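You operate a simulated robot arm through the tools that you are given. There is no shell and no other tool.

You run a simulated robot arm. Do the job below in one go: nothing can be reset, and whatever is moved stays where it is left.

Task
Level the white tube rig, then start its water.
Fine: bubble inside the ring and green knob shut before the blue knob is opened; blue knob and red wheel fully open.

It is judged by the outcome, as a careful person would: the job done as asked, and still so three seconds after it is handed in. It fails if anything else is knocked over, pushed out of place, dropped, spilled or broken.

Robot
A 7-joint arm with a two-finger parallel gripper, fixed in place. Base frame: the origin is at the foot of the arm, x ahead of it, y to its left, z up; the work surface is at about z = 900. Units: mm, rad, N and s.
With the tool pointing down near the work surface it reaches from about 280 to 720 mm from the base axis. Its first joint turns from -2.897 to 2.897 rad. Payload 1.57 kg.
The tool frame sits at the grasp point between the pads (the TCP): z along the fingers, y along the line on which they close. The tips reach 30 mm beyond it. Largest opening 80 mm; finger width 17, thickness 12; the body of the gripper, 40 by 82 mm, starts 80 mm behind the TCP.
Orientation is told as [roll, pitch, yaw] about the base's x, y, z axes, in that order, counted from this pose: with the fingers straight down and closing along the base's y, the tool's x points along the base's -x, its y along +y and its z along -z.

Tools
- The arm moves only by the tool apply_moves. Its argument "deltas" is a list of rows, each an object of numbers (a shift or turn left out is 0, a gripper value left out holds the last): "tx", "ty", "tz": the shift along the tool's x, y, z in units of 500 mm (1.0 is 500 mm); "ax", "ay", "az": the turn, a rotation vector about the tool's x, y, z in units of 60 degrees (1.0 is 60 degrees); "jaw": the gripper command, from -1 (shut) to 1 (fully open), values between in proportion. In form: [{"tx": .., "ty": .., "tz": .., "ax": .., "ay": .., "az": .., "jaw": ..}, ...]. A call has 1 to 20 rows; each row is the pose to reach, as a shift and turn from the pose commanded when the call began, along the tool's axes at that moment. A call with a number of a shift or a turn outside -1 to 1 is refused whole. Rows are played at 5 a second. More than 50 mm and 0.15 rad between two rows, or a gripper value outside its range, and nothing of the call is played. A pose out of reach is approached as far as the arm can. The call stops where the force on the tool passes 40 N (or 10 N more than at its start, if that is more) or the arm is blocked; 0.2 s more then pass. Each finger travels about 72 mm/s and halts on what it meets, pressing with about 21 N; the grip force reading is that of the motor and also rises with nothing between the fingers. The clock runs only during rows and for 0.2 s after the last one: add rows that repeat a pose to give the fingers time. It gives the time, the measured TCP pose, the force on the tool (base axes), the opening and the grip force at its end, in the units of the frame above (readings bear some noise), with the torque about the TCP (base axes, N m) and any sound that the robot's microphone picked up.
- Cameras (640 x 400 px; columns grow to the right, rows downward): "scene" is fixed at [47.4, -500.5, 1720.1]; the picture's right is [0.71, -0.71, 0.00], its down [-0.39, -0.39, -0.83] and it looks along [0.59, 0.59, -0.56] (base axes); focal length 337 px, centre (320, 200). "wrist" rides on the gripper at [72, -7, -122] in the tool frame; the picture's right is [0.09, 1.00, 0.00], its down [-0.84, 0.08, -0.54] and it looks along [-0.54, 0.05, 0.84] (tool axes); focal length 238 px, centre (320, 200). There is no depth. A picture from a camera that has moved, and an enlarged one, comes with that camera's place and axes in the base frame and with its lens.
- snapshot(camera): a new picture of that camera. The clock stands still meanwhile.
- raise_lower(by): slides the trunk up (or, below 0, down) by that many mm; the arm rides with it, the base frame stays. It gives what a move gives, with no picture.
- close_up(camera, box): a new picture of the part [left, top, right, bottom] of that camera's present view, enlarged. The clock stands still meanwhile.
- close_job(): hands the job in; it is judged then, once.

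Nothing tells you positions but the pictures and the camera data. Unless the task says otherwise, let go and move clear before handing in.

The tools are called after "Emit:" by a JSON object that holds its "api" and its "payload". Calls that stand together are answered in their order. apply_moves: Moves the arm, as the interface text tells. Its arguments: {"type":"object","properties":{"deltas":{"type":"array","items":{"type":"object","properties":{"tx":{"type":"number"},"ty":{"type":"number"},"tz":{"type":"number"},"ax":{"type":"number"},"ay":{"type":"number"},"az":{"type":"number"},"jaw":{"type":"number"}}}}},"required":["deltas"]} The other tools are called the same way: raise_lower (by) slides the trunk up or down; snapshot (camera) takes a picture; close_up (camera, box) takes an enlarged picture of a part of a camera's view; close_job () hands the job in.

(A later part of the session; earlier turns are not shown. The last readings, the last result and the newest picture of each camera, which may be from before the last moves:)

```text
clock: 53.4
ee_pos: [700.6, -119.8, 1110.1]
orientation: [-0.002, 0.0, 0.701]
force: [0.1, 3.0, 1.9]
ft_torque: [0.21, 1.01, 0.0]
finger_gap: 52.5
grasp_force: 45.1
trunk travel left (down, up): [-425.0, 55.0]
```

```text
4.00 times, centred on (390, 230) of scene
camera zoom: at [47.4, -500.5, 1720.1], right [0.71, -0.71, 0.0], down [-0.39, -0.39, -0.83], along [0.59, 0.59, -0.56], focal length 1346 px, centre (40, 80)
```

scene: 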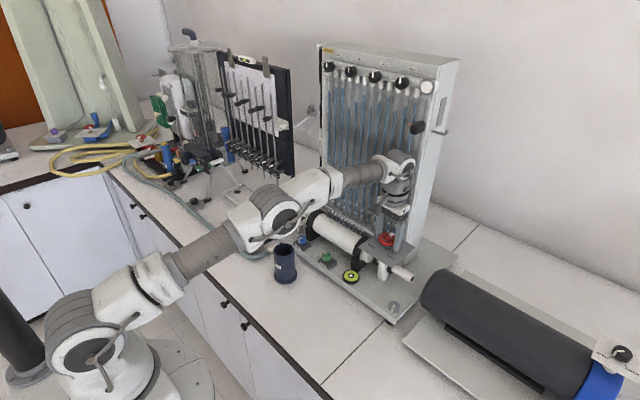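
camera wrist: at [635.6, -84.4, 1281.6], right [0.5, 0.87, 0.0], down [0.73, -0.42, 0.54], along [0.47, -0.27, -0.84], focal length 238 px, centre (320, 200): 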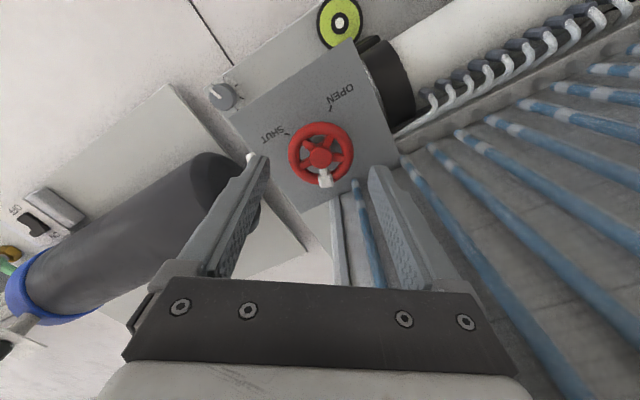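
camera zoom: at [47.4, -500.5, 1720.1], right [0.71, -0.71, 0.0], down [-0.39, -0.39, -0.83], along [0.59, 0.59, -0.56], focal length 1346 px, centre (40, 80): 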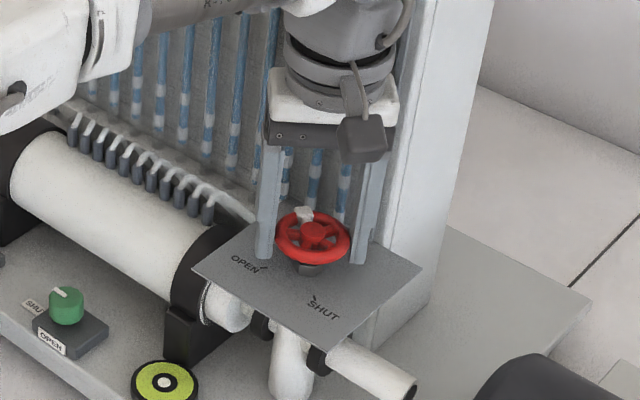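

Still turning freely, with the spoke heading toward OPEN. I'll continue another 48° counter-clockwise, keeping clear of the panel.

Emit:
{"api": "apply_moves", "payload": {"deltas": [{"az": -0.1, "jaw": -0.2}, {"az": -0.2, "jaw": -0.2}, {"az": -0.3, "jaw": -0.2}, {"az": -0.4, "jaw": -0.2}, {"az": -0.5, "jaw": -0.2}, {"az": -0.6, "jaw": -0.2}, {"az": -0.7, "jaw": -0.2}, {"az": -0.8, "jaw": -0.2}, {"az": -0.8, "jaw": -0.2}]}}

Emit:
{"api": "close_up", "payload": {"camera": "wrist", "box": [240, 100, 400, 220]}}

Emit:
{"api": "close_up", "payload": {"camera": "scene", "box": [340, 180, 440, 280]}}

```text
clock: 55.4
ee_pos: [699.7, -120.6, 1110.3]
orientation: [0.003, 0.001, 1.538]
force: [-9.0, 2.3, -3.5]
ft_torque: [-1.4, -0.07, 0.02]
finger_gap: 52.7
grasp_force: 44.6
trunk travel left (down, up): [-425.0, 55.0]
```

```text
3.33 times, centred on (320, 160) of wrist
camera zoom: at [704.8, -193.5, 1232.7], right [-1.0, -0.06, 0.0], down [-0.05, 0.84, 0.54], along [-0.03, 0.54, -0.84], focal length 794 px, centre (320, 333)
```

zoom: 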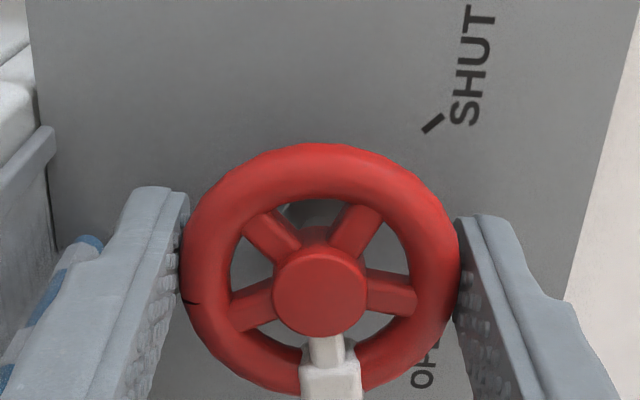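

```text
4.00 times, centred on (390, 230) of scene
camera zoom: at [47.4, -500.5, 1720.1], right [0.71, -0.71, 0.0], down [-0.39, -0.39, -0.83], along [0.59, 0.59, -0.56], focal length 1346 px, centre (40, 80)
```

zoom: 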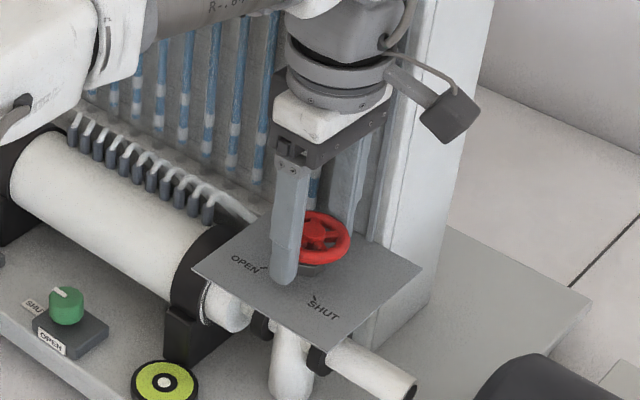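

The spoke is now about 45° short of OPEN. I'll open the jaws, rotate back to yaw 40°, and regrip.

Emit:
{"api": "apply_moves", "payload": {"deltas": [{"jaw": 0.55}, {"jaw": 0.55}, {"az": 0.1, "jaw": 0.55}, {"az": 0.2, "jaw": 0.55}, {"az": 0.3, "jaw": 0.55}, {"az": 0.4, "jaw": 0.55}, {"az": 0.5, "jaw": 0.55}, {"az": 0.6, "jaw": 0.55}, {"az": 0.7, "jaw": 0.55}, {"az": 0.8, "jaw": 0.55}, {"az": 0.8, "jaw": 0.55}]}}

Emit:
{"api": "close_up", "payload": {"camera": "wrist", "box": [240, 100, 400, 220]}}

Emit:
{"api": "close_up", "payload": {"camera": "scene", "box": [340, 180, 440, 280]}}

```text
clock: 57.8
ee_pos: [700.9, -120.7, 1109.9]
orientation: [0.0, 0.001, 0.697]
force: [-0.2, 0.4, -0.2]
ft_torque: [-0.03, -0.02, 0.02]
finger_gap: 62.0
grasp_force: 0.1
trunk travel left (down, up): [-425.0, 55.0]
```

```text
3.33 times, centred on (320, 160) of wrist
camera zoom: at [650.1, -172.8, 1232.5], right [-0.71, 0.7, 0.0], down [0.59, 0.6, 0.54], along [0.38, 0.39, -0.84], focal length 794 px, centre (320, 333)
```

zoom: 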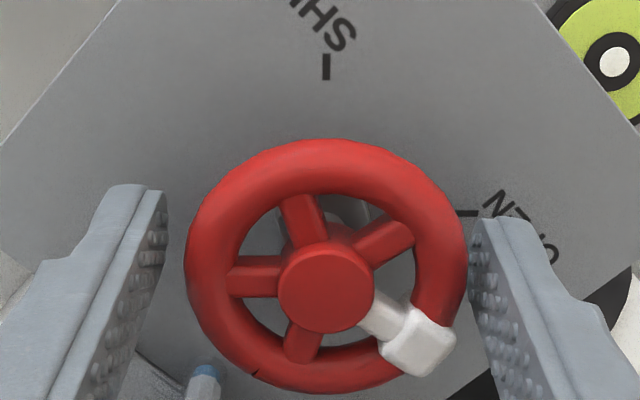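

```text
4.00 times, centred on (390, 230) of scene
camera zoom: at [47.4, -500.5, 1720.1], right [0.71, -0.71, 0.0], down [-0.39, -0.39, -0.83], along [0.59, 0.59, -0.56], focal length 1346 px, centre (40, 80)
```

zoom: 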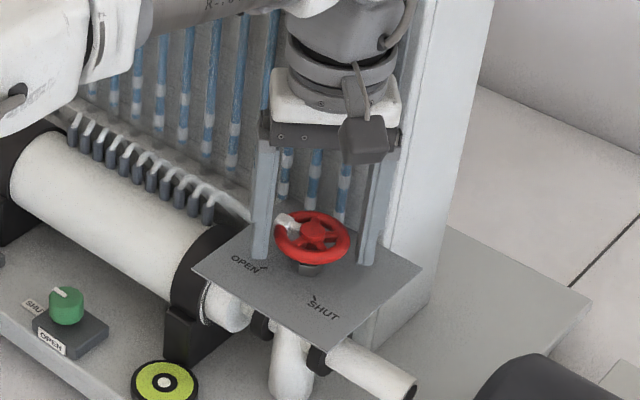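

The spoke block lies inside the rim line, so I can close here. I'll grip and turn toward OPEN, watching for the stop.

Emit:
{"api": "apply_moves", "payload": {"deltas": [{"jaw": 0.2}, {"jaw": -0.2}, {"jaw": -0.2}, {"jaw": -0.2}, {"az": -0.1, "jaw": -0.2}, {"az": -0.2, "jaw": -0.2}, {"az": -0.3, "jaw": -0.2}, {"az": -0.4, "jaw": -0.2}, {"az": -0.5, "jaw": -0.2}, {"az": -0.6, "jaw": -0.2}, {"az": -0.6, "jaw": -0.2}]}}

Emit:
{"api": "close_up", "payload": {"camera": "wrist", "box": [240, 100, 400, 220]}}

Emit:
{"api": "close_up", "payload": {"camera": "scene", "box": [340, 180, 440, 280]}}

```text
clock: 60.2
ee_pos: [700.0, -122.0, 1109.5]
orientation: [0.001, 0.001, 1.331]
force: [-6.4, 4.2, -2.4]
ft_torque: [0.26, 0.22, 0.03]
finger_gap: 52.9
grasp_force: 45.2
trunk travel left (down, up): [-425.0, 55.0]
```

```text
3.33 times, centred on (320, 160) of wrist
camera zoom: at [689.3, -192.7, 1232.6], right [-0.99, 0.15, 0.0], down [0.12, 0.83, 0.54], along [0.08, 0.53, -0.84], focal length 794 px, centre (320, 333)
```

zoom: 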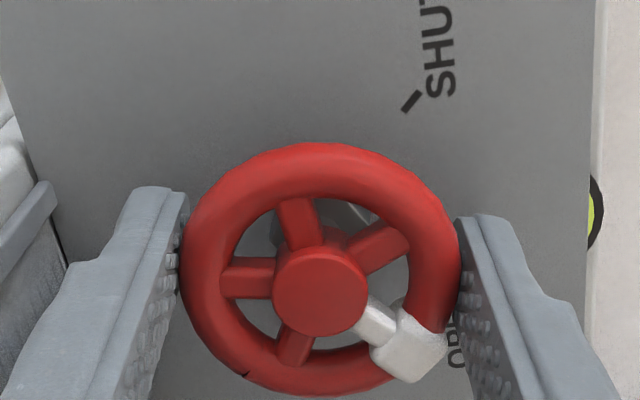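

```text
4.00 times, centred on (390, 230) of scene
camera zoom: at [47.4, -500.5, 1720.1], right [0.71, -0.71, 0.0], down [-0.39, -0.39, -0.83], along [0.59, 0.59, -0.56], focal length 1346 px, centre (40, 80)
```

zoom: 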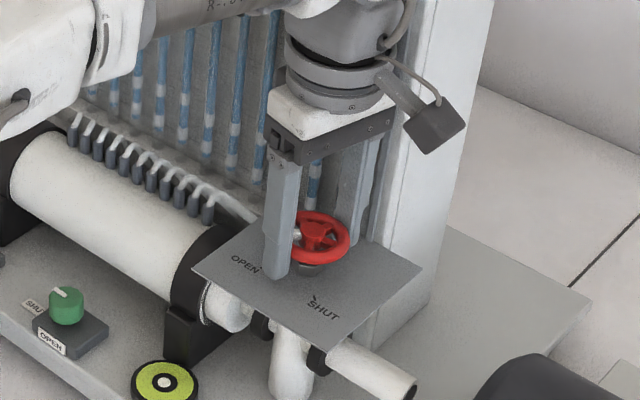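

No stop yet, with the spoke at roughly 129°. I'll continue in small steps toward the OPEN mark (about 138°).

Emit:
{"api": "apply_moves", "payload": {"deltas": [{"az": -0.06, "jaw": -0.2}, {"az": -0.12, "jaw": -0.2}, {"az": -0.18, "jaw": -0.2}, {"az": -0.18, "jaw": -0.2}]}}

Emit:
{"api": "close_up", "payload": {"camera": "wrist", "box": [240, 100, 400, 220]}}

```text
clock: 61.2
ee_pos: [700.4, -119.9, 1110.4]
orientation: [0.001, 0.001, 1.516]
force: [-10.6, 5.9, -2.6]
ft_torque: [0.13, 0.21, -0.66]
finger_gap: 53.5
grasp_force: 44.8
trunk travel left (down, up): [-425.0, 55.0]
```

```text
3.33 times, centred on (320, 160) of wrist
camera zoom: at [703.2, -192.6, 1232.8], right [-1.0, -0.04, 0.0], down [-0.03, 0.84, 0.54], along [-0.02, 0.54, -0.84], focal length 794 px, centre (320, 333)
```

zoom: 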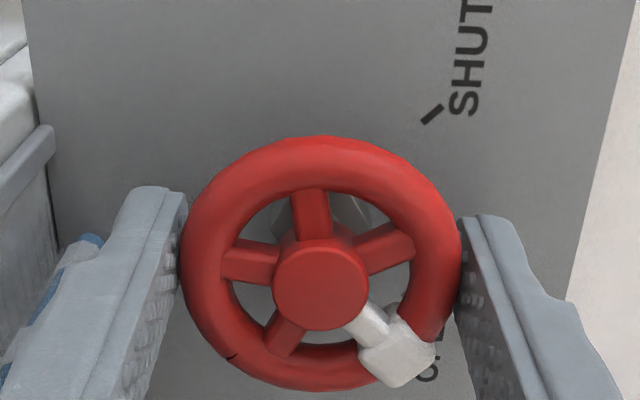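

Torque about z rose to −0.66 N m and the rim slipped, so the wheel is at its OPEN stop. I'll release, lift, and back away.

Emit:
{"api": "apply_moves", "payload": {"deltas": [{"jaw": 0.3}, {"jaw": 0.6}, {"jaw": 0.6}, {"tz": -0.02, "jaw": 0.6}, {"tz": -0.06, "jaw": 0.6}, {"tz": -0.1, "jaw": 0.6}, {"ty": 0.06, "tz": -0.11, "jaw": 0.6}, {"ty": 0.14, "tz": -0.14, "az": 0.1, "jaw": 0.6}, {"ty": 0.22, "tz": -0.18, "az": 0.2, "jaw": 0.6}, {"ty": 0.3, "tz": -0.22, "az": 0.3, "jaw": 0.6}, {"ty": 0.36, "tz": -0.26, "az": 0.4, "jaw": 0.6}, {"ty": 0.36, "tz": -0.26, "az": 0.4, "jaw": 0.6}]}}

Emit:
{"api": "close_up", "payload": {"camera": "scene", "box": [355, 220, 415, 265]}}

Emit:
{"api": "close_up", "payload": {"camera": "scene", "box": [270, 190, 470, 330]}}

Emit:
{"api": "snapshot", "payload": {"camera": "scene"}}

Emit:
{"api": "snapshot", "payload": {"camera": "wrist"}}

```text
clock: 63.8
ee_pos: [652.0, -140.7, 1288.1]
orientation: [0.003, 0.002, 1.097]
force: [-0.6, -0.2, 0.3]
ft_torque: [-0.01, -0.01, -0.02]
finger_gap: 63.9
grasp_force: 0.1
out of reach, approached as far as the arm can: row 7, 8, 9, 10, 11, 12
trunk travel left (down, up): [-425.0, 55.0]
```

```text
8.89 times, centred on (385, 242) of scene
camera zoom: at [47.4, -500.5, 1720.1], right [0.71, -0.71, 0.0], down [-0.39, -0.39, -0.83], along [0.59, 0.59, -0.56], focal length 2992 px, centre (-258, -178)
```

zoom: 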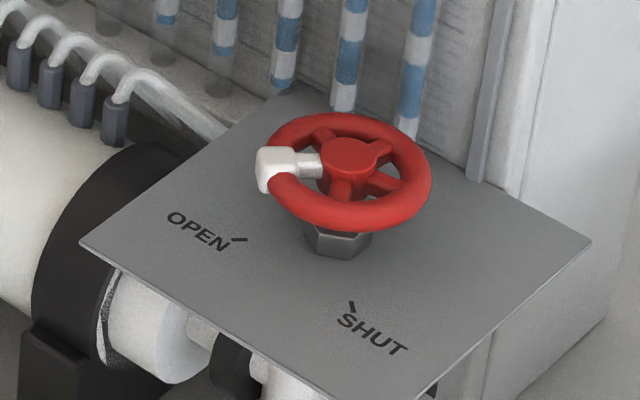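

```text
2.86 times, centred on (370, 260) of scene
camera zoom: at [47.4, -500.5, 1720.1], right [0.71, -0.71, 0.0], down [-0.39, -0.39, -0.83], along [0.59, 0.59, -0.56], focal length 962 px, centre (177, 29)
```

zoom: 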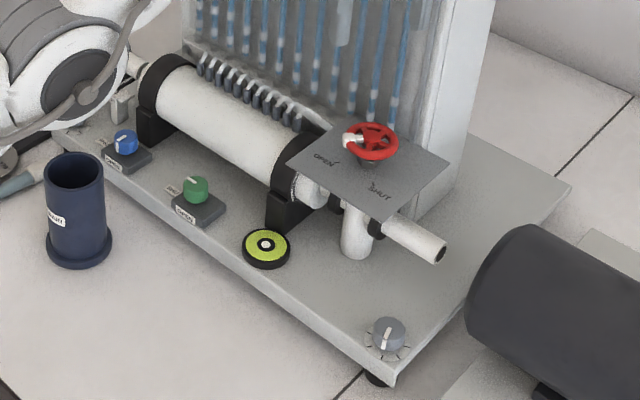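

```text
taken
```

scene: 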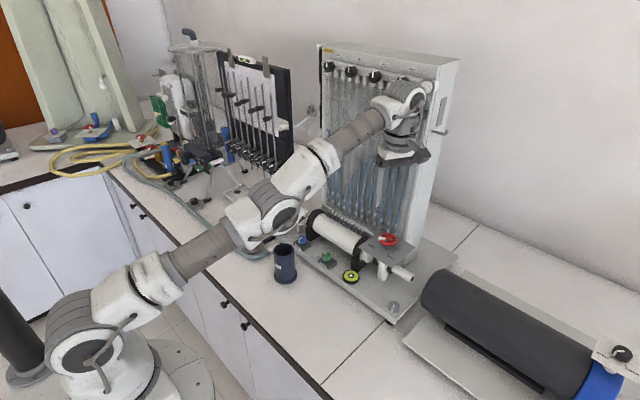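

```text
taken
camera wrist: at [625.9, -207.4, 1409.9], right [-0.93, 0.37, 0.0], down [0.32, 0.78, 0.54], along [0.2, 0.5, -0.84], focal length 238 px, centre (320, 200)
```

wrist: 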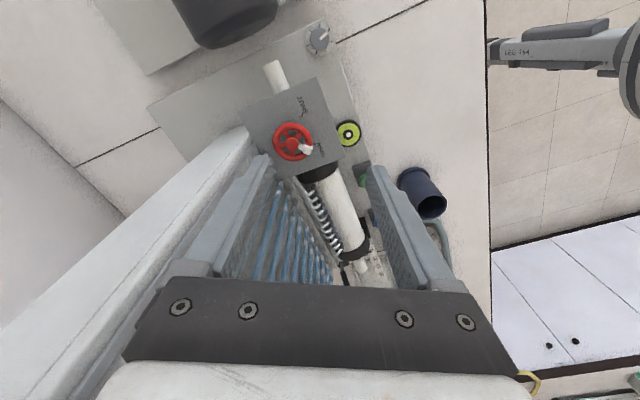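

The wheel's spoke is on OPEN, but the arm reports the retreat pose was partly out of reach and sits close to the panel. I'll look before moving on.

Emit:
{"api": "close_up", "payload": {"camera": "scene", "box": [350, 50, 470, 190]}}

Emit:
{"api": "apply_moves", "payload": {"deltas": [{"jaw": 0.6}]}}

```text
2.86 times, centred on (410, 120) of scene
camera zoom: at [47.4, -500.5, 1720.1], right [0.71, -0.71, 0.0], down [-0.39, -0.39, -0.83], along [0.59, 0.59, -0.56], focal length 962 px, centre (63, 429)
```

zoom: 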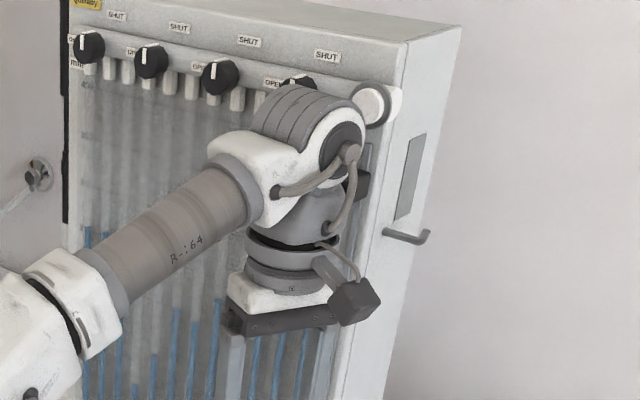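

```text
clock: 64.2
ee_pos: [653.1, -139.3, 1287.9]
orientation: [0.001, 0.0, 1.096]
force: [-0.2, 0.5, -0.6]
ft_torque: [0.03, 0.04, 0.02]
finger_gap: 63.9
grasp_force: 0.2
trunk travel left (down, up): [-425.0, 55.0]
```

No contact forces. It looks like a joint limit from the large yaw, so I'll unwind the yaw first in small steps and see where the arm goes.

Emit:
{"api": "apply_moves", "payload": {"deltas": [{"az": 0.1, "jaw": 0.6}, {"az": 0.2, "jaw": 0.6}, {"az": 0.3, "jaw": 0.6}]}}

Emit:
{"api": "snapshot", "payload": {"camera": "scene"}}

```text
clock: 65.0
ee_pos: [653.6, -137.2, 1284.4]
orientation: [0.001, 0.0, 0.781]
force: [0.6, -0.2, -0.3]
ft_torque: [-0.01, 0.01, 0.01]
finger_gap: 64.0
grasp_force: 0.1
trunk travel left (down, up): [-425.0, 55.0]
```

```text
taken
```

scene: 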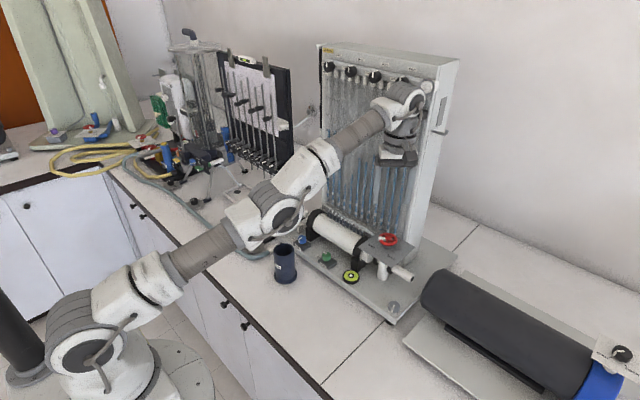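

Emit:
{"api": "apply_moves", "payload": {"deltas": [{"tx": 0.02, "ty": 0.02, "az": 0.1, "jaw": 0.6}, {"tx": 0.04, "ty": 0.04, "az": 0.2, "jaw": 0.6}, {"tx": 0.06, "ty": 0.06, "az": 0.3, "jaw": 0.6}, {"tx": 0.08, "ty": 0.08, "az": 0.4, "jaw": 0.6}, {"tx": 0.08, "ty": 0.08, "az": 0.4, "jaw": 0.6}]}}

Emit:
{"api": "snapshot", "payload": {"camera": "scene"}}

```text
clock: 66.2
ee_pos: [644.8, -149.7, 1299.5]
orientation: [0.002, 0.001, 0.362]
force: [-0.2, -1.0, -0.2]
ft_torque: [-0.02, -0.04, -0.02]
finger_gap: 64.2
grasp_force: 0.2
out of reach, approached as far as the arm can: row 1, 2, 3, 4, 5
trunk travel left (down, up): [-425.0, 55.0]
```

```text
taken
```

scene: 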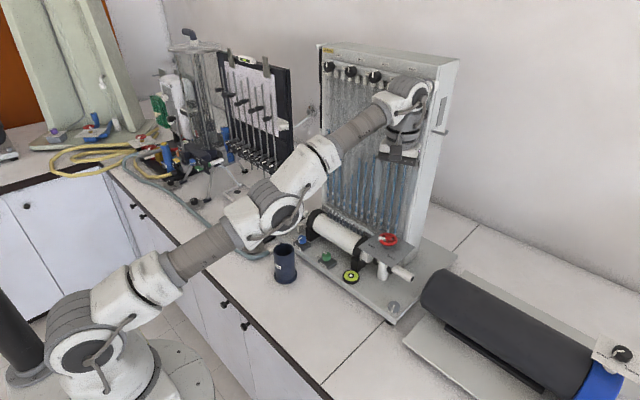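

The arm is near straight and the inward move isn't resolving. I'll try a small downward move with the yaw unwound to get away from that configuration.

Emit:
{"api": "apply_moves", "payload": {"deltas": [{"tz": 0.03, "az": 0.1, "jaw": 0.6}, {"tz": 0.06, "az": 0.2, "jaw": 0.6}, {"tz": 0.1, "az": 0.3, "jaw": 0.6}, {"tz": 0.1, "az": 0.346, "jaw": 0.6}, {"tz": 0.1, "az": 0.346, "jaw": 0.6}]}}

Emit:
{"api": "snapshot", "payload": {"camera": "scene"}}

```text
clock: 67.4
ee_pos: [661.7, -153.7, 1254.9]
orientation: [-0.001, 0.001, 0.0]
force: [0.3, 0.0, -0.9]
ft_torque: [0.01, -0.01, -0.02]
finger_gap: 63.9
grasp_force: 0.0
out of reach, approached as far as the arm can: row 1, 2, 3, 4, 5
trunk travel left (down, up): [-425.0, 55.0]
```

```text
taken
```

scene: 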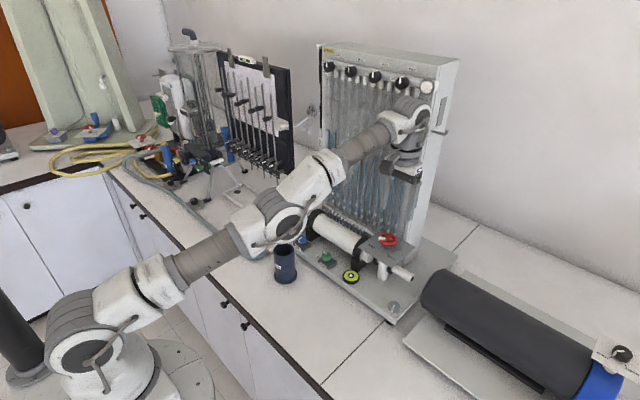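

The arm is fully stretched, which explains why it won't move straight inward. I'll command a sustained inward-and-down target over many rows, so the elbow can bend.

Emit:
{"api": "apply_moves", "payload": {"deltas": [{"tx": 0.05, "tz": 0.06, "jaw": 0.6}, {"tx": 0.1, "tz": 0.1, "jaw": 0.6}, {"tx": 0.16, "tz": 0.1, "jaw": 0.6}, {"tx": 0.22, "tz": 0.1, "jaw": 0.6}, {"tx": 0.22, "tz": 0.1, "jaw": 0.6}, {"tx": 0.22, "tz": 0.1, "jaw": 0.6}, {"tx": 0.22, "tz": 0.1, "jaw": 0.6}, {"tx": 0.22, "tz": 0.1, "jaw": 0.6}]}}

Emit:
{"api": "snapshot", "payload": {"camera": "scene"}}

```text
clock: 69.2
ee_pos: [660.5, -179.1, 1237.8]
orientation: [0.0, 0.001, 0.001]
force: [-0.9, -0.5, 0.9]
ft_torque: [-0.01, 0.0, -0.01]
finger_gap: 64.0
grasp_force: 0.1
out of reach, approached as far as the arm can: row 1, 2, 3, 4, 5, 6, 7, 8
trunk travel left (down, up): [-425.0, 55.0]
```

```text
taken
```

scene: 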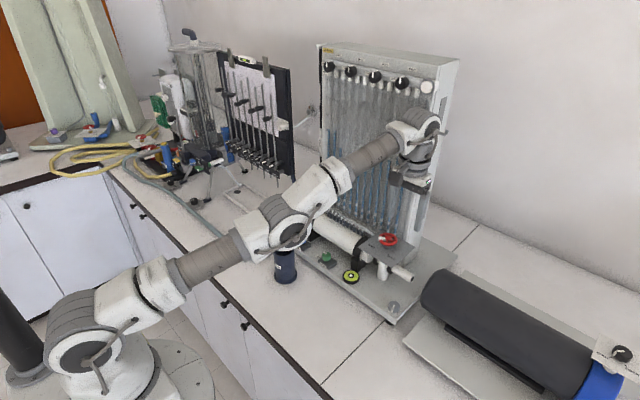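

The arm sits in a stretched-elbow trap: inward targets just project back radially. I'll pitch the tool so the fingertips swing toward the base with the wrist nearly fixed, which should bend the elbow the right way.

Emit:
{"api": "apply_moves", "payload": {"deltas": [{"tx": 0.0608, "tz": -0.004, "ay": 0.125, "jaw": 0.6}, {"tx": 0.1206, "tz": -0.0159, "ay": 0.25, "jaw": 0.6}, {"tx": 0.1783, "tz": -0.0355, "ay": 0.375, "jaw": 0.6}, {"tx": 0.233, "tz": -0.0624, "ay": 0.5, "jaw": 0.6}, {"tx": 0.233, "tz": -0.0624, "ay": 0.5, "jaw": 0.6}]}}

Emit:
{"api": "snapshot", "payload": {"camera": "scene"}}

```text
clock: 70.4
ee_pos: [527.8, -184.2, 1267.5]
orientation: [0.0, 0.508, 0.004]
force: [0.2, 0.3, 0.2]
ft_torque: [0.02, 0.0, -0.01]
finger_gap: 64.1
grasp_force: 0.1
out of reach, approached as far as the arm can: row 1, 3, 4, 5
trunk travel left (down, up): [-425.0, 55.0]
```

```text
taken
```

scene: 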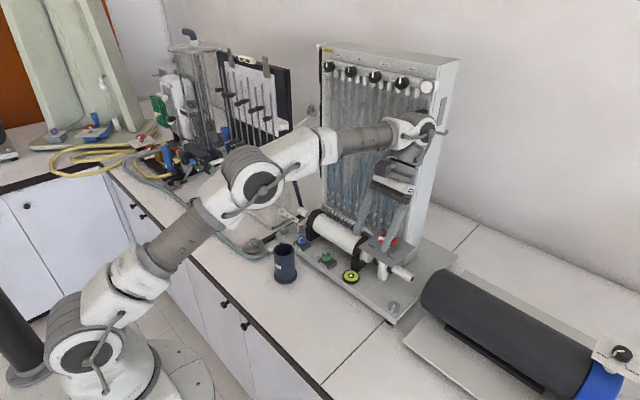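

The elbow has bent up properly. Now I'll retreat inward and then untilt.

Emit:
{"api": "apply_moves", "payload": {"deltas": [{"tx": 0.05, "tz": 0.028, "jaw": 0.6}, {"tx": 0.1, "tz": 0.056, "jaw": 0.6}, {"tx": 0.15, "tz": 0.083, "jaw": 0.6}, {"tx": 0.15, "tz": 0.083, "ay": -0.12, "jaw": 0.6}, {"tx": 0.15, "tz": 0.083, "ay": -0.24, "jaw": 0.6}, {"tx": 0.15, "tz": 0.083, "ay": -0.36, "jaw": 0.6}, {"tx": 0.15, "tz": 0.083, "ay": -0.485, "jaw": 0.6}, {"tx": 0.15, "tz": 0.083, "ay": -0.485, "jaw": 0.6}]}}

Emit:
{"api": "snapshot", "payload": {"camera": "scene"}}

Emit:
{"api": "snapshot", "payload": {"camera": "wrist"}}

```text
clock: 72.2
ee_pos: [439.7, -185.3, 1267.8]
orientation: [0.0, 0.014, 0.0]
force: [0.1, 0.0, 1.0]
ft_torque: [-0.03, -0.03, 0.0]
finger_gap: 64.2
grasp_force: 0.0
trunk travel left (down, up): [-425.0, 55.0]
```

```text
taken
```

scene: 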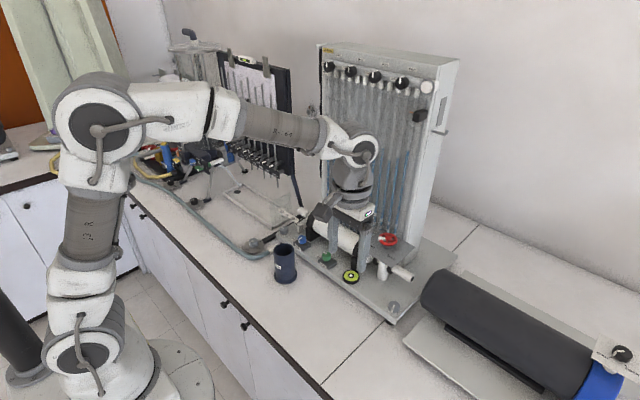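

```text
taken
camera wrist: at [370.2, -192.2, 1391.3], right [-0.09, 1.0, 0.0], down [0.84, 0.08, 0.53], along [0.53, 0.05, -0.85], focal length 238 px, centre (320, 200)
```

wrist: 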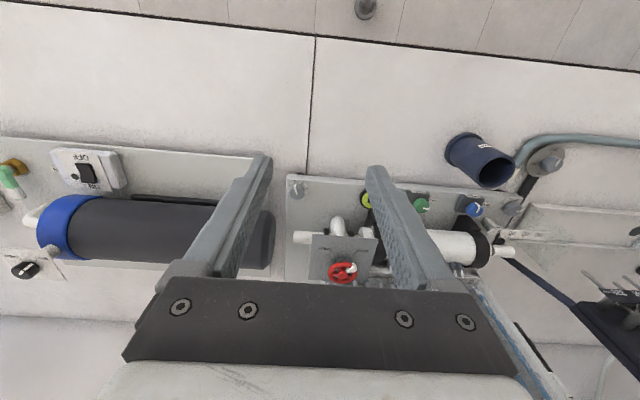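

The arm is clear and in a normal posture. I'll inspect everything closely: wheel, knobs, bubble, the panel slider and top knobs.

Emit:
{"api": "close_up", "payload": {"camera": "wrist", "box": [300, 225, 390, 290]}}

Emit:
{"api": "close_up", "payload": {"camera": "scene", "box": [365, 215, 425, 265]}}

Emit:
{"api": "close_up", "payload": {"camera": "scene", "box": [335, 255, 375, 285]}}

Emit:
{"api": "close_up", "payload": {"camera": "scene", "box": [300, 30, 480, 150]}}

Emit:
{"api": "close_up", "payload": {"camera": "scene", "box": [270, 190, 470, 330]}}

Emit:
{"api": "close_up", "payload": {"camera": "wrist", "box": [390, 170, 530, 250]}}

```text
6.15 times, centred on (345, 258) of wrist
camera zoom: at [370.2, -192.2, 1391.3], right [-0.09, 1.0, 0.0], down [0.84, 0.08, 0.53], along [0.53, 0.05, -0.85], focal length 1467 px, centre (166, -154)
```

zoom: 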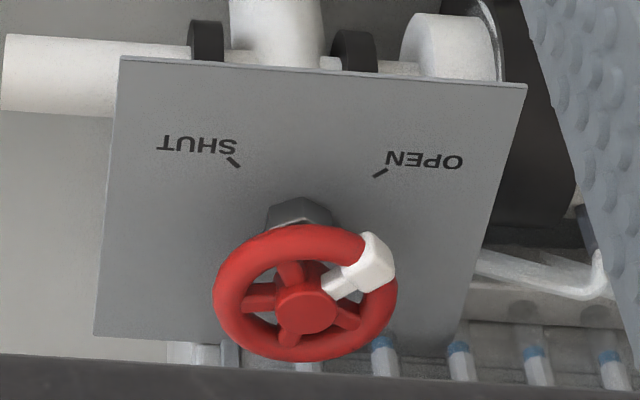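

```text
8.00 times, centred on (395, 240) of scene
camera zoom: at [47.4, -500.5, 1720.1], right [0.71, -0.71, 0.0], down [-0.39, -0.39, -0.83], along [0.59, 0.59, -0.56], focal length 2693 px, centre (-280, -120)
```

zoom: 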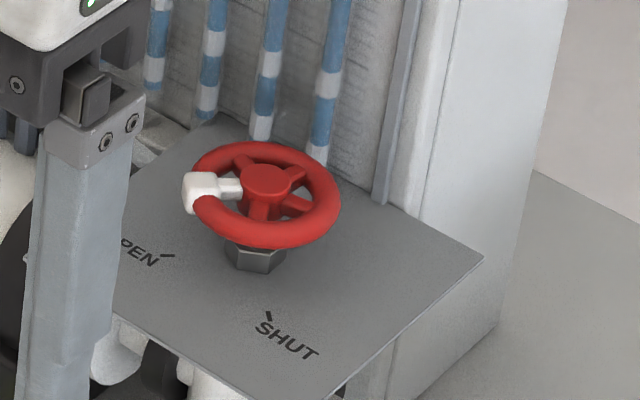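

```text
13.33 times, centred on (355, 270) of scene
camera zoom: at [47.4, -500.5, 1720.1], right [0.71, -0.71, 0.0], down [-0.39, -0.39, -0.83], along [0.59, 0.59, -0.56], focal length 4488 px, centre (-147, -733)
```

zoom: 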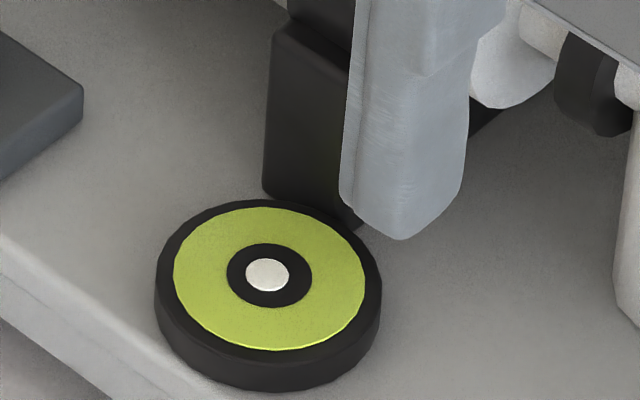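

```text
3.33 times, centred on (390, 90) of scene
camera zoom: at [47.4, -500.5, 1720.1], right [0.71, -0.71, 0.0], down [-0.39, -0.39, -0.83], along [0.59, 0.59, -0.56], focal length 1122 px, centre (87, 567)
```

zoom: 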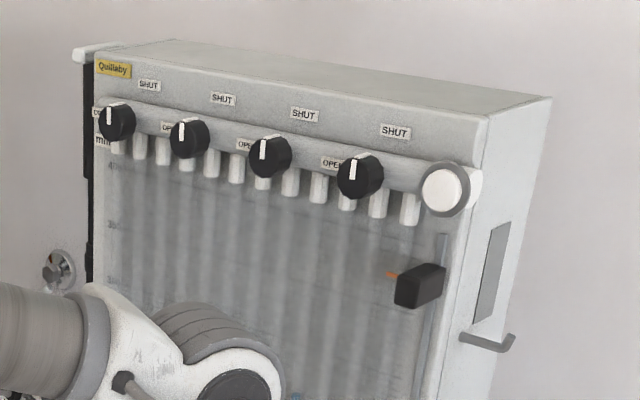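

```text
2.86 times, centred on (370, 260) of scene
camera zoom: at [47.4, -500.5, 1720.1], right [0.71, -0.71, 0.0], down [-0.39, -0.39, -0.83], along [0.59, 0.59, -0.56], focal length 962 px, centre (177, 29)
```

zoom: 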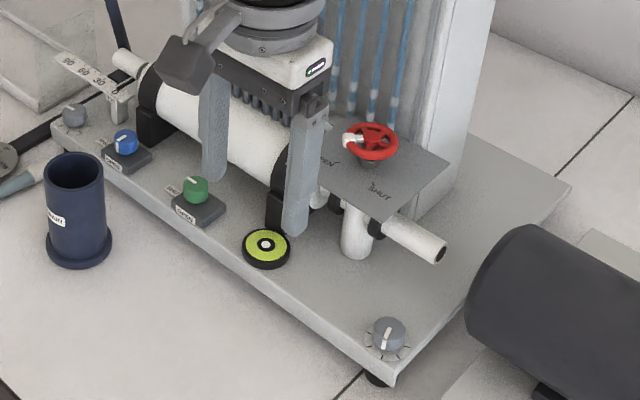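

```text
4.57 times, centred on (460, 210) of wrist
camera zoom: at [370.2, -192.2, 1391.3], right [-0.09, 1.0, 0.0], down [0.84, 0.08, 0.53], along [0.53, 0.05, -0.85], focal length 1090 px, centre (-320, 154)
```

zoom: 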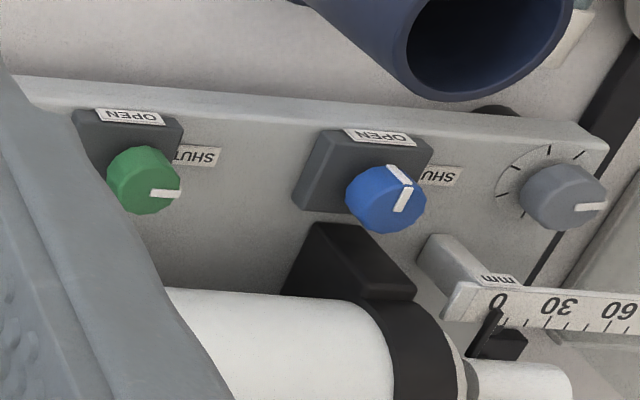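

The wheel, blue, green and bubble are all right, but the black reading slider on the panel sits about 30 mm higher than at the start. My wrist must have nudged it during the stuck retreat. I'll put it back by pointing the gripper forward at it, and look first.

Emit:
{"api": "apply_moves", "payload": {"deltas": [{"tx": -0.01, "ty": 0.015, "tz": -0.025, "ay": -0.11, "jaw": 0.2}, {"tx": -0.03, "ty": 0.03, "tz": -0.05, "ay": -0.22, "jaw": 0.2}, {"tx": -0.045, "ty": 0.045, "tz": -0.075, "ay": -0.33, "jaw": 0.2}, {"tx": -0.06, "ty": 0.06, "tz": -0.1, "ay": -0.44, "jaw": 0.2}, {"tx": -0.075, "ty": 0.075, "tz": -0.125, "ay": -0.55, "jaw": 0.2}, {"tx": -0.09, "ty": 0.09, "tz": -0.15, "ay": -0.66, "jaw": 0.2}, {"tx": -0.105, "ty": 0.105, "tz": -0.175, "ay": -0.77, "jaw": 0.2}, {"tx": -0.12, "ty": 0.116, "tz": -0.2, "ay": -0.9, "jaw": 0.2}, {"tx": -0.12, "ty": 0.116, "tz": -0.2, "ay": -0.9, "jaw": 0.2}]}}

Emit:
{"api": "snapshot", "payload": {"camera": "wrist"}}

Emit:
{"api": "snapshot", "payload": {"camera": "scene"}}

```text
clock: 74.2
ee_pos: [500.7, -127.2, 1368.1]
orientation: [-0.002, -0.93, 0.002]
force: [-0.4, -0.1, 0.3]
ft_torque: [0.0, -0.03, 0.02]
finger_gap: 48.3
grasp_force: 0.1
trunk travel left (down, up): [-425.0, 55.0]
```

```text
taken
camera wrist: at [361.1, -134.3, 1384.0], right [-0.06, 1.0, -0.07], down [0.07, 0.08, 0.99], along [1.0, 0.05, -0.07], focal length 238 px, centre (320, 200)
```

wrist: 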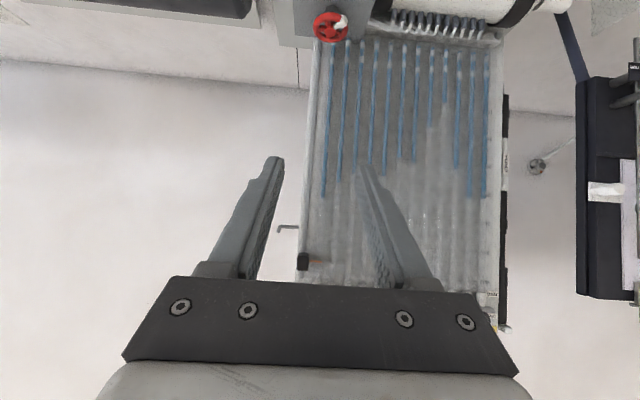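

```text
taken
```

scene: 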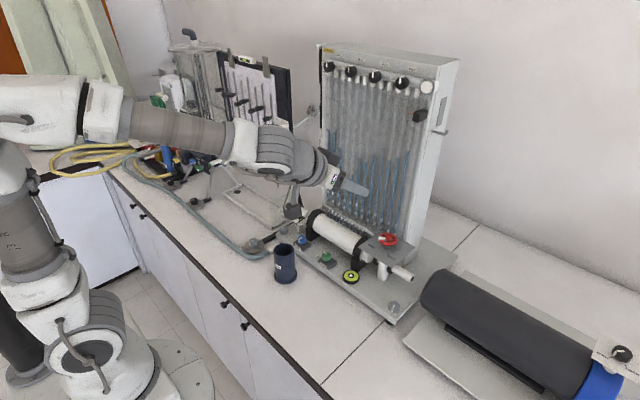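

Emit:
{"api": "close_up", "payload": {"camera": "wrist", "box": [270, 215, 350, 275]}}

Emit:
{"api": "close_up", "payload": {"camera": "scene", "box": [395, 80, 455, 150]}}

```text
6.67 times, centred on (310, 245) of wrist
camera zoom: at [361.1, -134.3, 1384.0], right [-0.06, 1.0, -0.07], down [0.07, 0.08, 0.99], along [1.0, 0.05, -0.07], focal length 1589 px, centre (387, -100)
```

zoom: 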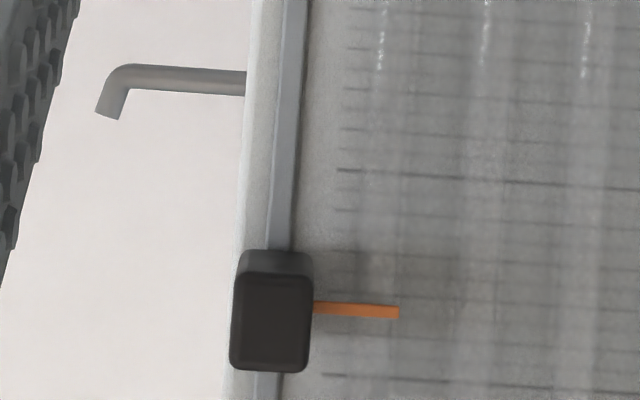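

```text
5.71 times, centred on (425, 115) of scene
camera zoom: at [47.4, -500.5, 1720.1], right [0.71, -0.71, 0.0], down [-0.39, -0.39, -0.83], along [0.59, 0.59, -0.56], focal length 1923 px, centre (-280, 686)
```

zoom: 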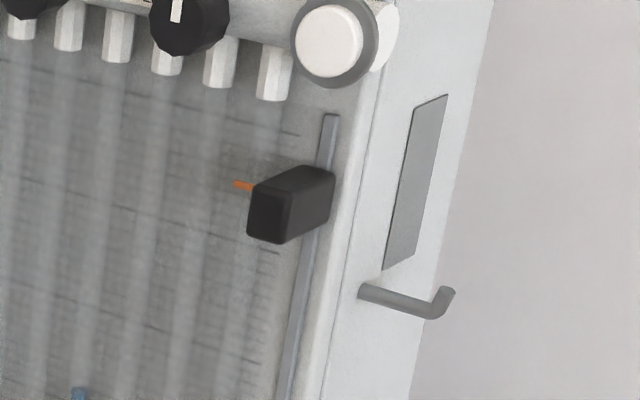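

The slider front is at about (718, -135, 1453) and was originally about 30 mm lower. I'll bring the gripper horizontal in front of it and check alignment before gripping it lightly by its sides.

Emit:
{"api": "apply_moves", "payload": {"deltas": [{"tx": -0.06, "ty": -0.003, "tz": 0.024, "ay": -0.122, "jaw": 0.0}, {"tx": -0.12, "ty": -0.006, "tz": 0.048, "ay": -0.244, "jaw": 0.0}, {"tx": -0.18, "ty": -0.01, "tz": 0.072, "ay": -0.366, "jaw": 0.0}, {"tx": -0.24, "ty": -0.013, "tz": 0.096, "ay": -0.488, "jaw": 0.0}, {"tx": -0.3025, "ty": -0.016, "tz": 0.121, "ay": -0.6117, "jaw": 0.0}, {"tx": -0.3025, "ty": -0.016, "tz": 0.121, "ay": -0.6117, "jaw": 0.0}, {"tx": -0.3025, "ty": -0.016, "tz": 0.121, "ay": -0.6117, "jaw": 0.0}]}}

Emit:
{"api": "snapshot", "payload": {"camera": "wrist"}}

Emit:
{"api": "snapshot", "payload": {"camera": "scene"}}

Emit:
{"api": "close_up", "payload": {"camera": "scene", "box": [360, 70, 460, 160]}}

Emit:
{"api": "close_up", "payload": {"camera": "wrist", "box": [260, 110, 380, 210]}}

```text
clock: 75.8
ee_pos: [640.9, -136.2, 1452.1]
orientation: [-0.075, -1.57, 0.077]
force: [-0.4, -0.9, 0.2]
ft_torque: [0.01, -0.01, 0.0]
finger_gap: 39.9
grasp_force: 0.0
trunk travel left (down, up): [-425.0, 55.0]
```

```text
taken
camera wrist: at [519.2, -143.1, 1381.4], right [0.0, 1.0, -0.09], down [-0.54, 0.08, 0.84], along [0.84, 0.05, 0.54], focal length 238 px, centre (320, 200)
```

wrist: 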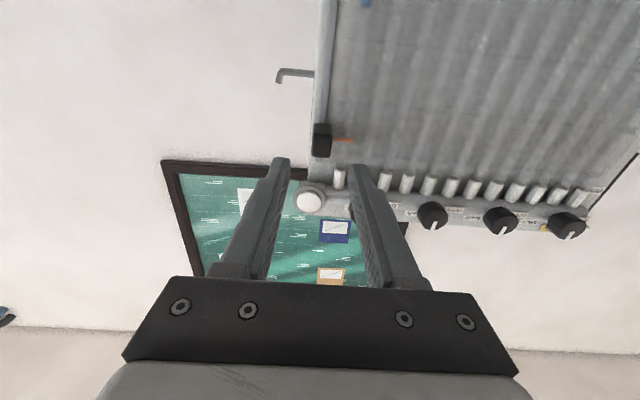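

```text
taken
```

scene: 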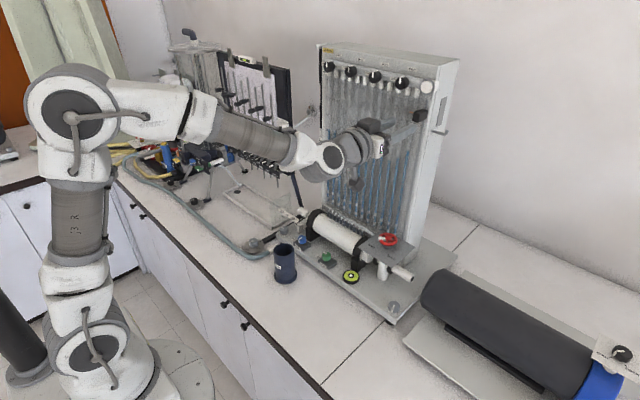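

```text
4.44 times, centred on (410, 115) of scene
camera zoom: at [47.4, -500.5, 1720.1], right [0.71, -0.71, 0.0], down [-0.39, -0.39, -0.83], along [0.59, 0.59, -0.56], focal length 1496 px, centre (-80, 578)
```

zoom: 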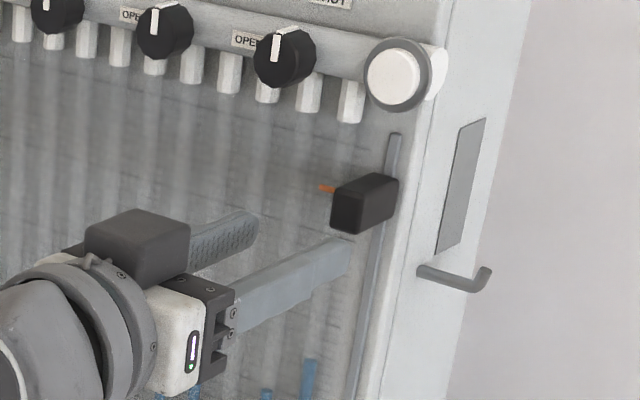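

```text
4.00 times, centred on (320, 160) of wrist
camera zoom: at [519.2, -143.1, 1381.4], right [0.0, 1.0, -0.09], down [-0.54, 0.08, 0.84], along [0.84, 0.05, 0.54], focal length 953 px, centre (320, 360)
```

zoom: 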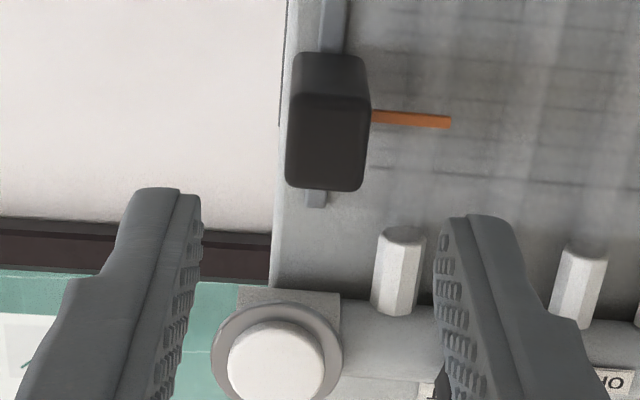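

Alignment is within about 1 mm. I'll advance so the fingertips overlap the front 9 mm of the slider, staying short of the orange pointer.

Emit:
{"api": "apply_moves", "payload": {"deltas": [{"ty": 0.002, "tz": 0.04, "jaw": 0.0}, {"ty": 0.002, "tz": 0.08, "jaw": 0.0}, {"ty": 0.002, "tz": 0.112, "jaw": 0.0}, {"ty": 0.002, "tz": 0.112, "jaw": 0.0}, {"ty": 0.002, "tz": 0.112, "jaw": 0.0}]}}

Emit:
{"api": "close_up", "payload": {"camera": "wrist", "box": [260, 130, 380, 230]}}

Emit:
{"api": "close_up", "payload": {"camera": "scene", "box": [360, 70, 460, 160]}}

```text
clock: 77.0
ee_pos: [696.7, -134.7, 1451.9]
orientation: [0.019, -1.567, -0.018]
force: [-0.4, 0.3, -0.3]
ft_torque: [0.0, 0.0, 0.0]
finger_gap: 40.0
grasp_force: 0.1
trunk travel left (down, up): [-425.0, 55.0]
```

```text
4.00 times, centred on (320, 180) of wrist
camera zoom: at [574.5, -141.8, 1380.7], right [0.0, 1.0, -0.09], down [-0.54, 0.08, 0.84], along [0.84, 0.05, 0.54], focal length 953 px, centre (320, 280)
```

zoom: 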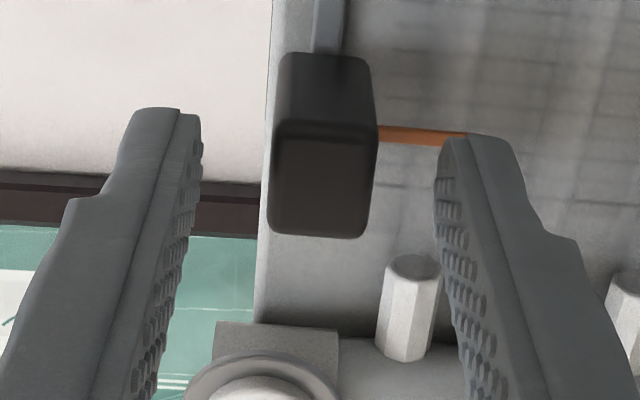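

```text
4.44 times, centred on (410, 115) of scene
camera zoom: at [47.4, -500.5, 1720.1], right [0.71, -0.71, 0.0], down [-0.39, -0.39, -0.83], along [0.59, 0.59, -0.56], focal length 1496 px, centre (-80, 578)
```

zoom: 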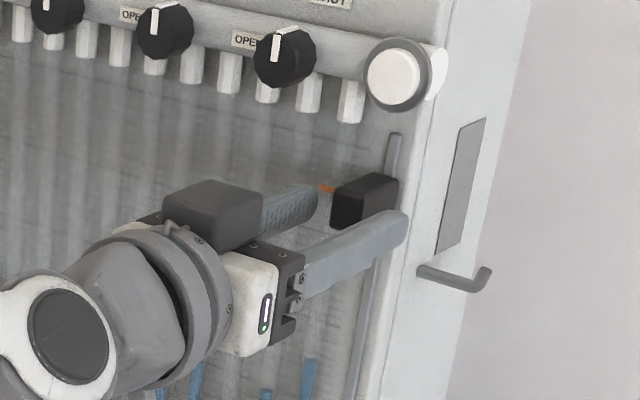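

The orange pointer sits beyond the fingertips, so closing is safe. I'll grip the slider block.

Emit:
{"api": "apply_moves", "payload": {"deltas": [{"jaw": -0.3}, {"jaw": -0.6}, {"jaw": -0.6}, {"jaw": -0.6}]}}

Emit:
{"api": "close_up", "payload": {"camera": "scene", "box": [360, 70, 460, 160]}}

Emit:
{"api": "close_up", "payload": {"camera": "scene", "box": [300, 30, 480, 150]}}

```text
clock: 78.0
ee_pos: [696.2, -133.6, 1452.2]
orientation: [-0.014, -1.566, 0.015]
force: [-0.6, 0.3, -0.1]
ft_torque: [0.06, -0.06, -0.01]
finger_gap: 18.0
grasp_force: 32.2
trunk travel left (down, up): [-425.0, 55.0]
```

```text
4.44 times, centred on (410, 115) of scene
camera zoom: at [47.4, -500.5, 1720.1], right [0.71, -0.71, 0.0], down [-0.39, -0.39, -0.83], along [0.59, 0.59, -0.56], focal length 1496 px, centre (-80, 578)
```

zoom: 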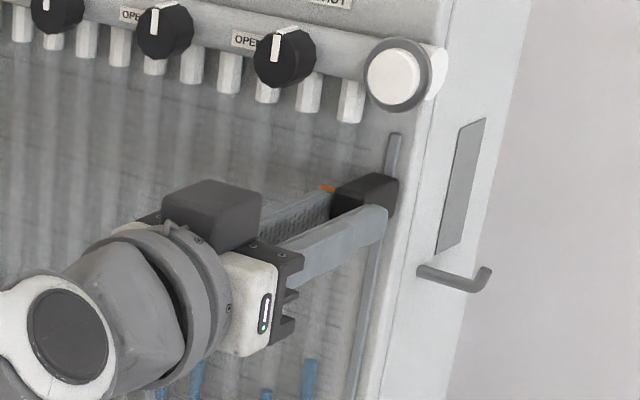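

```text
3.33 times, centred on (390, 90) of scene
camera zoom: at [47.4, -500.5, 1720.1], right [0.71, -0.71, 0.0], down [-0.39, -0.39, -0.83], along [0.59, 0.59, -0.56], focal length 1122 px, centre (87, 567)
```

zoom: 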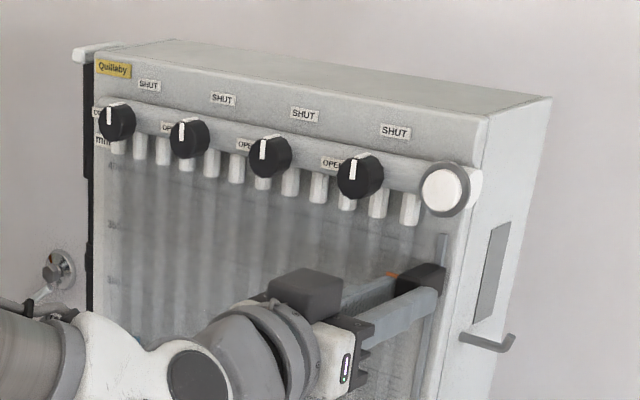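

Gripped at 18 mm. I'll slide it down 20 mm first, then compare with the first picture.

Emit:
{"api": "apply_moves", "payload": {"deltas": [{"tx": 0.01, "jaw": -0.7}, {"tx": 0.02, "jaw": -0.7}, {"tx": 0.03, "jaw": -0.7}, {"tx": 0.04, "jaw": -0.7}, {"tx": 0.04, "jaw": -0.7}]}}

Emit:
{"api": "close_up", "payload": {"camera": "scene", "box": [300, 30, 480, 150]}}

```text
clock: 79.2
ee_pos: [697.1, -133.6, 1431.8]
orientation: [-0.016, -1.568, 0.016]
force: [0.5, -0.8, -0.7]
ft_torque: [0.02, -0.42, -0.09]
finger_gap: 18.2
grasp_force: 32.6
trunk travel left (down, up): [-425.0, 55.0]
```

```text
3.33 times, centred on (390, 90) of scene
camera zoom: at [47.4, -500.5, 1720.1], right [0.71, -0.71, 0.0], down [-0.39, -0.39, -0.83], along [0.59, 0.59, -0.56], focal length 1122 px, centre (87, 567)
```

zoom: 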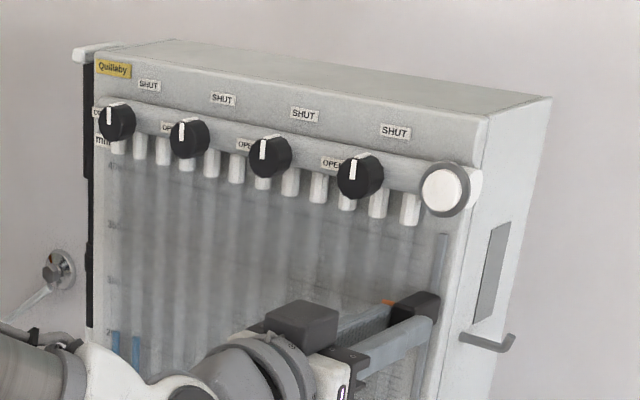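

Emit:
{"api": "apply_moves", "payload": {"deltas": [{"tx": 0.01, "jaw": -0.7}, {"tx": 0.02, "jaw": -0.7}, {"tx": 0.02, "jaw": -0.7}]}}

Emit:
{"api": "close_up", "payload": {"camera": "scene", "box": [300, 30, 480, 150]}}

```text
clock: 80.0
ee_pos: [694.8, -134.4, 1421.8]
orientation: [0.023, -1.569, -0.022]
force: [-4.3, 0.7, -1.6]
ft_torque: [-0.07, -0.45, -0.06]
finger_gap: 18.1
grasp_force: 32.7
trunk travel left (down, up): [-425.0, 55.0]
```

```text
3.33 times, centred on (390, 90) of scene
camera zoom: at [47.4, -500.5, 1720.1], right [0.71, -0.71, 0.0], down [-0.39, -0.39, -0.83], along [0.59, 0.59, -0.56], focal length 1122 px, centre (87, 567)
```

zoom: 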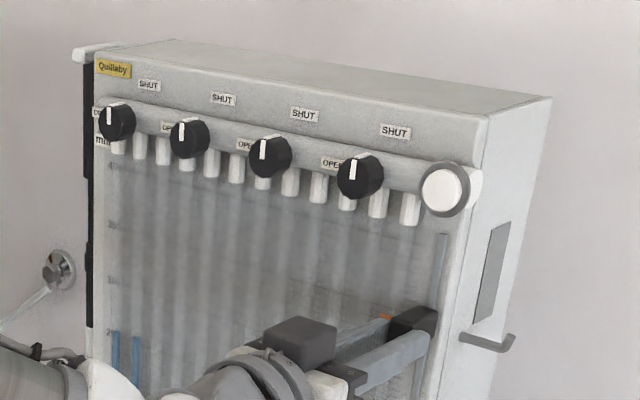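

The slider is back where it was in the first picture. I'll open the fingers and back straight off.

Emit:
{"api": "apply_moves", "payload": {"deltas": [{"jaw": -0.3}, {"jaw": 0.0}, {"jaw": 0.0}, {"tz": -0.03, "jaw": 0.0}, {"tz": -0.09, "jaw": 0.0}, {"tz": -0.16, "jaw": 0.0}, {"tz": -0.24, "jaw": 0.0}, {"tz": -0.24, "jaw": 0.0}]}}

Emit:
{"api": "close_up", "payload": {"camera": "scene", "box": [300, 30, 480, 150]}}

Emit:
{"api": "snapshot", "payload": {"camera": "scene"}}

```text
clock: 81.8
ee_pos: [577.1, -134.5, 1422.5]
orientation: [-0.016, -1.568, 0.019]
force: [-0.9, 0.9, 0.3]
ft_torque: [0.0, 0.03, 0.0]
finger_gap: 40.1
grasp_force: 0.0
trunk travel left (down, up): [-425.0, 55.0]
```

```text
3.33 times, centred on (390, 90) of scene
camera zoom: at [47.4, -500.5, 1720.1], right [0.71, -0.71, 0.0], down [-0.39, -0.39, -0.83], along [0.59, 0.59, -0.56], focal length 1122 px, centre (87, 567)
```

zoom: 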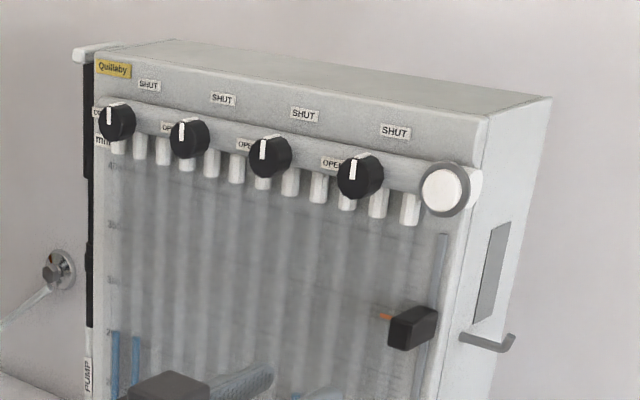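

```text
taken
```

scene: 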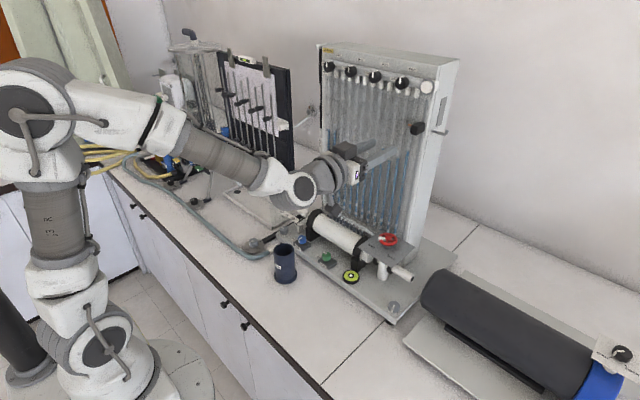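

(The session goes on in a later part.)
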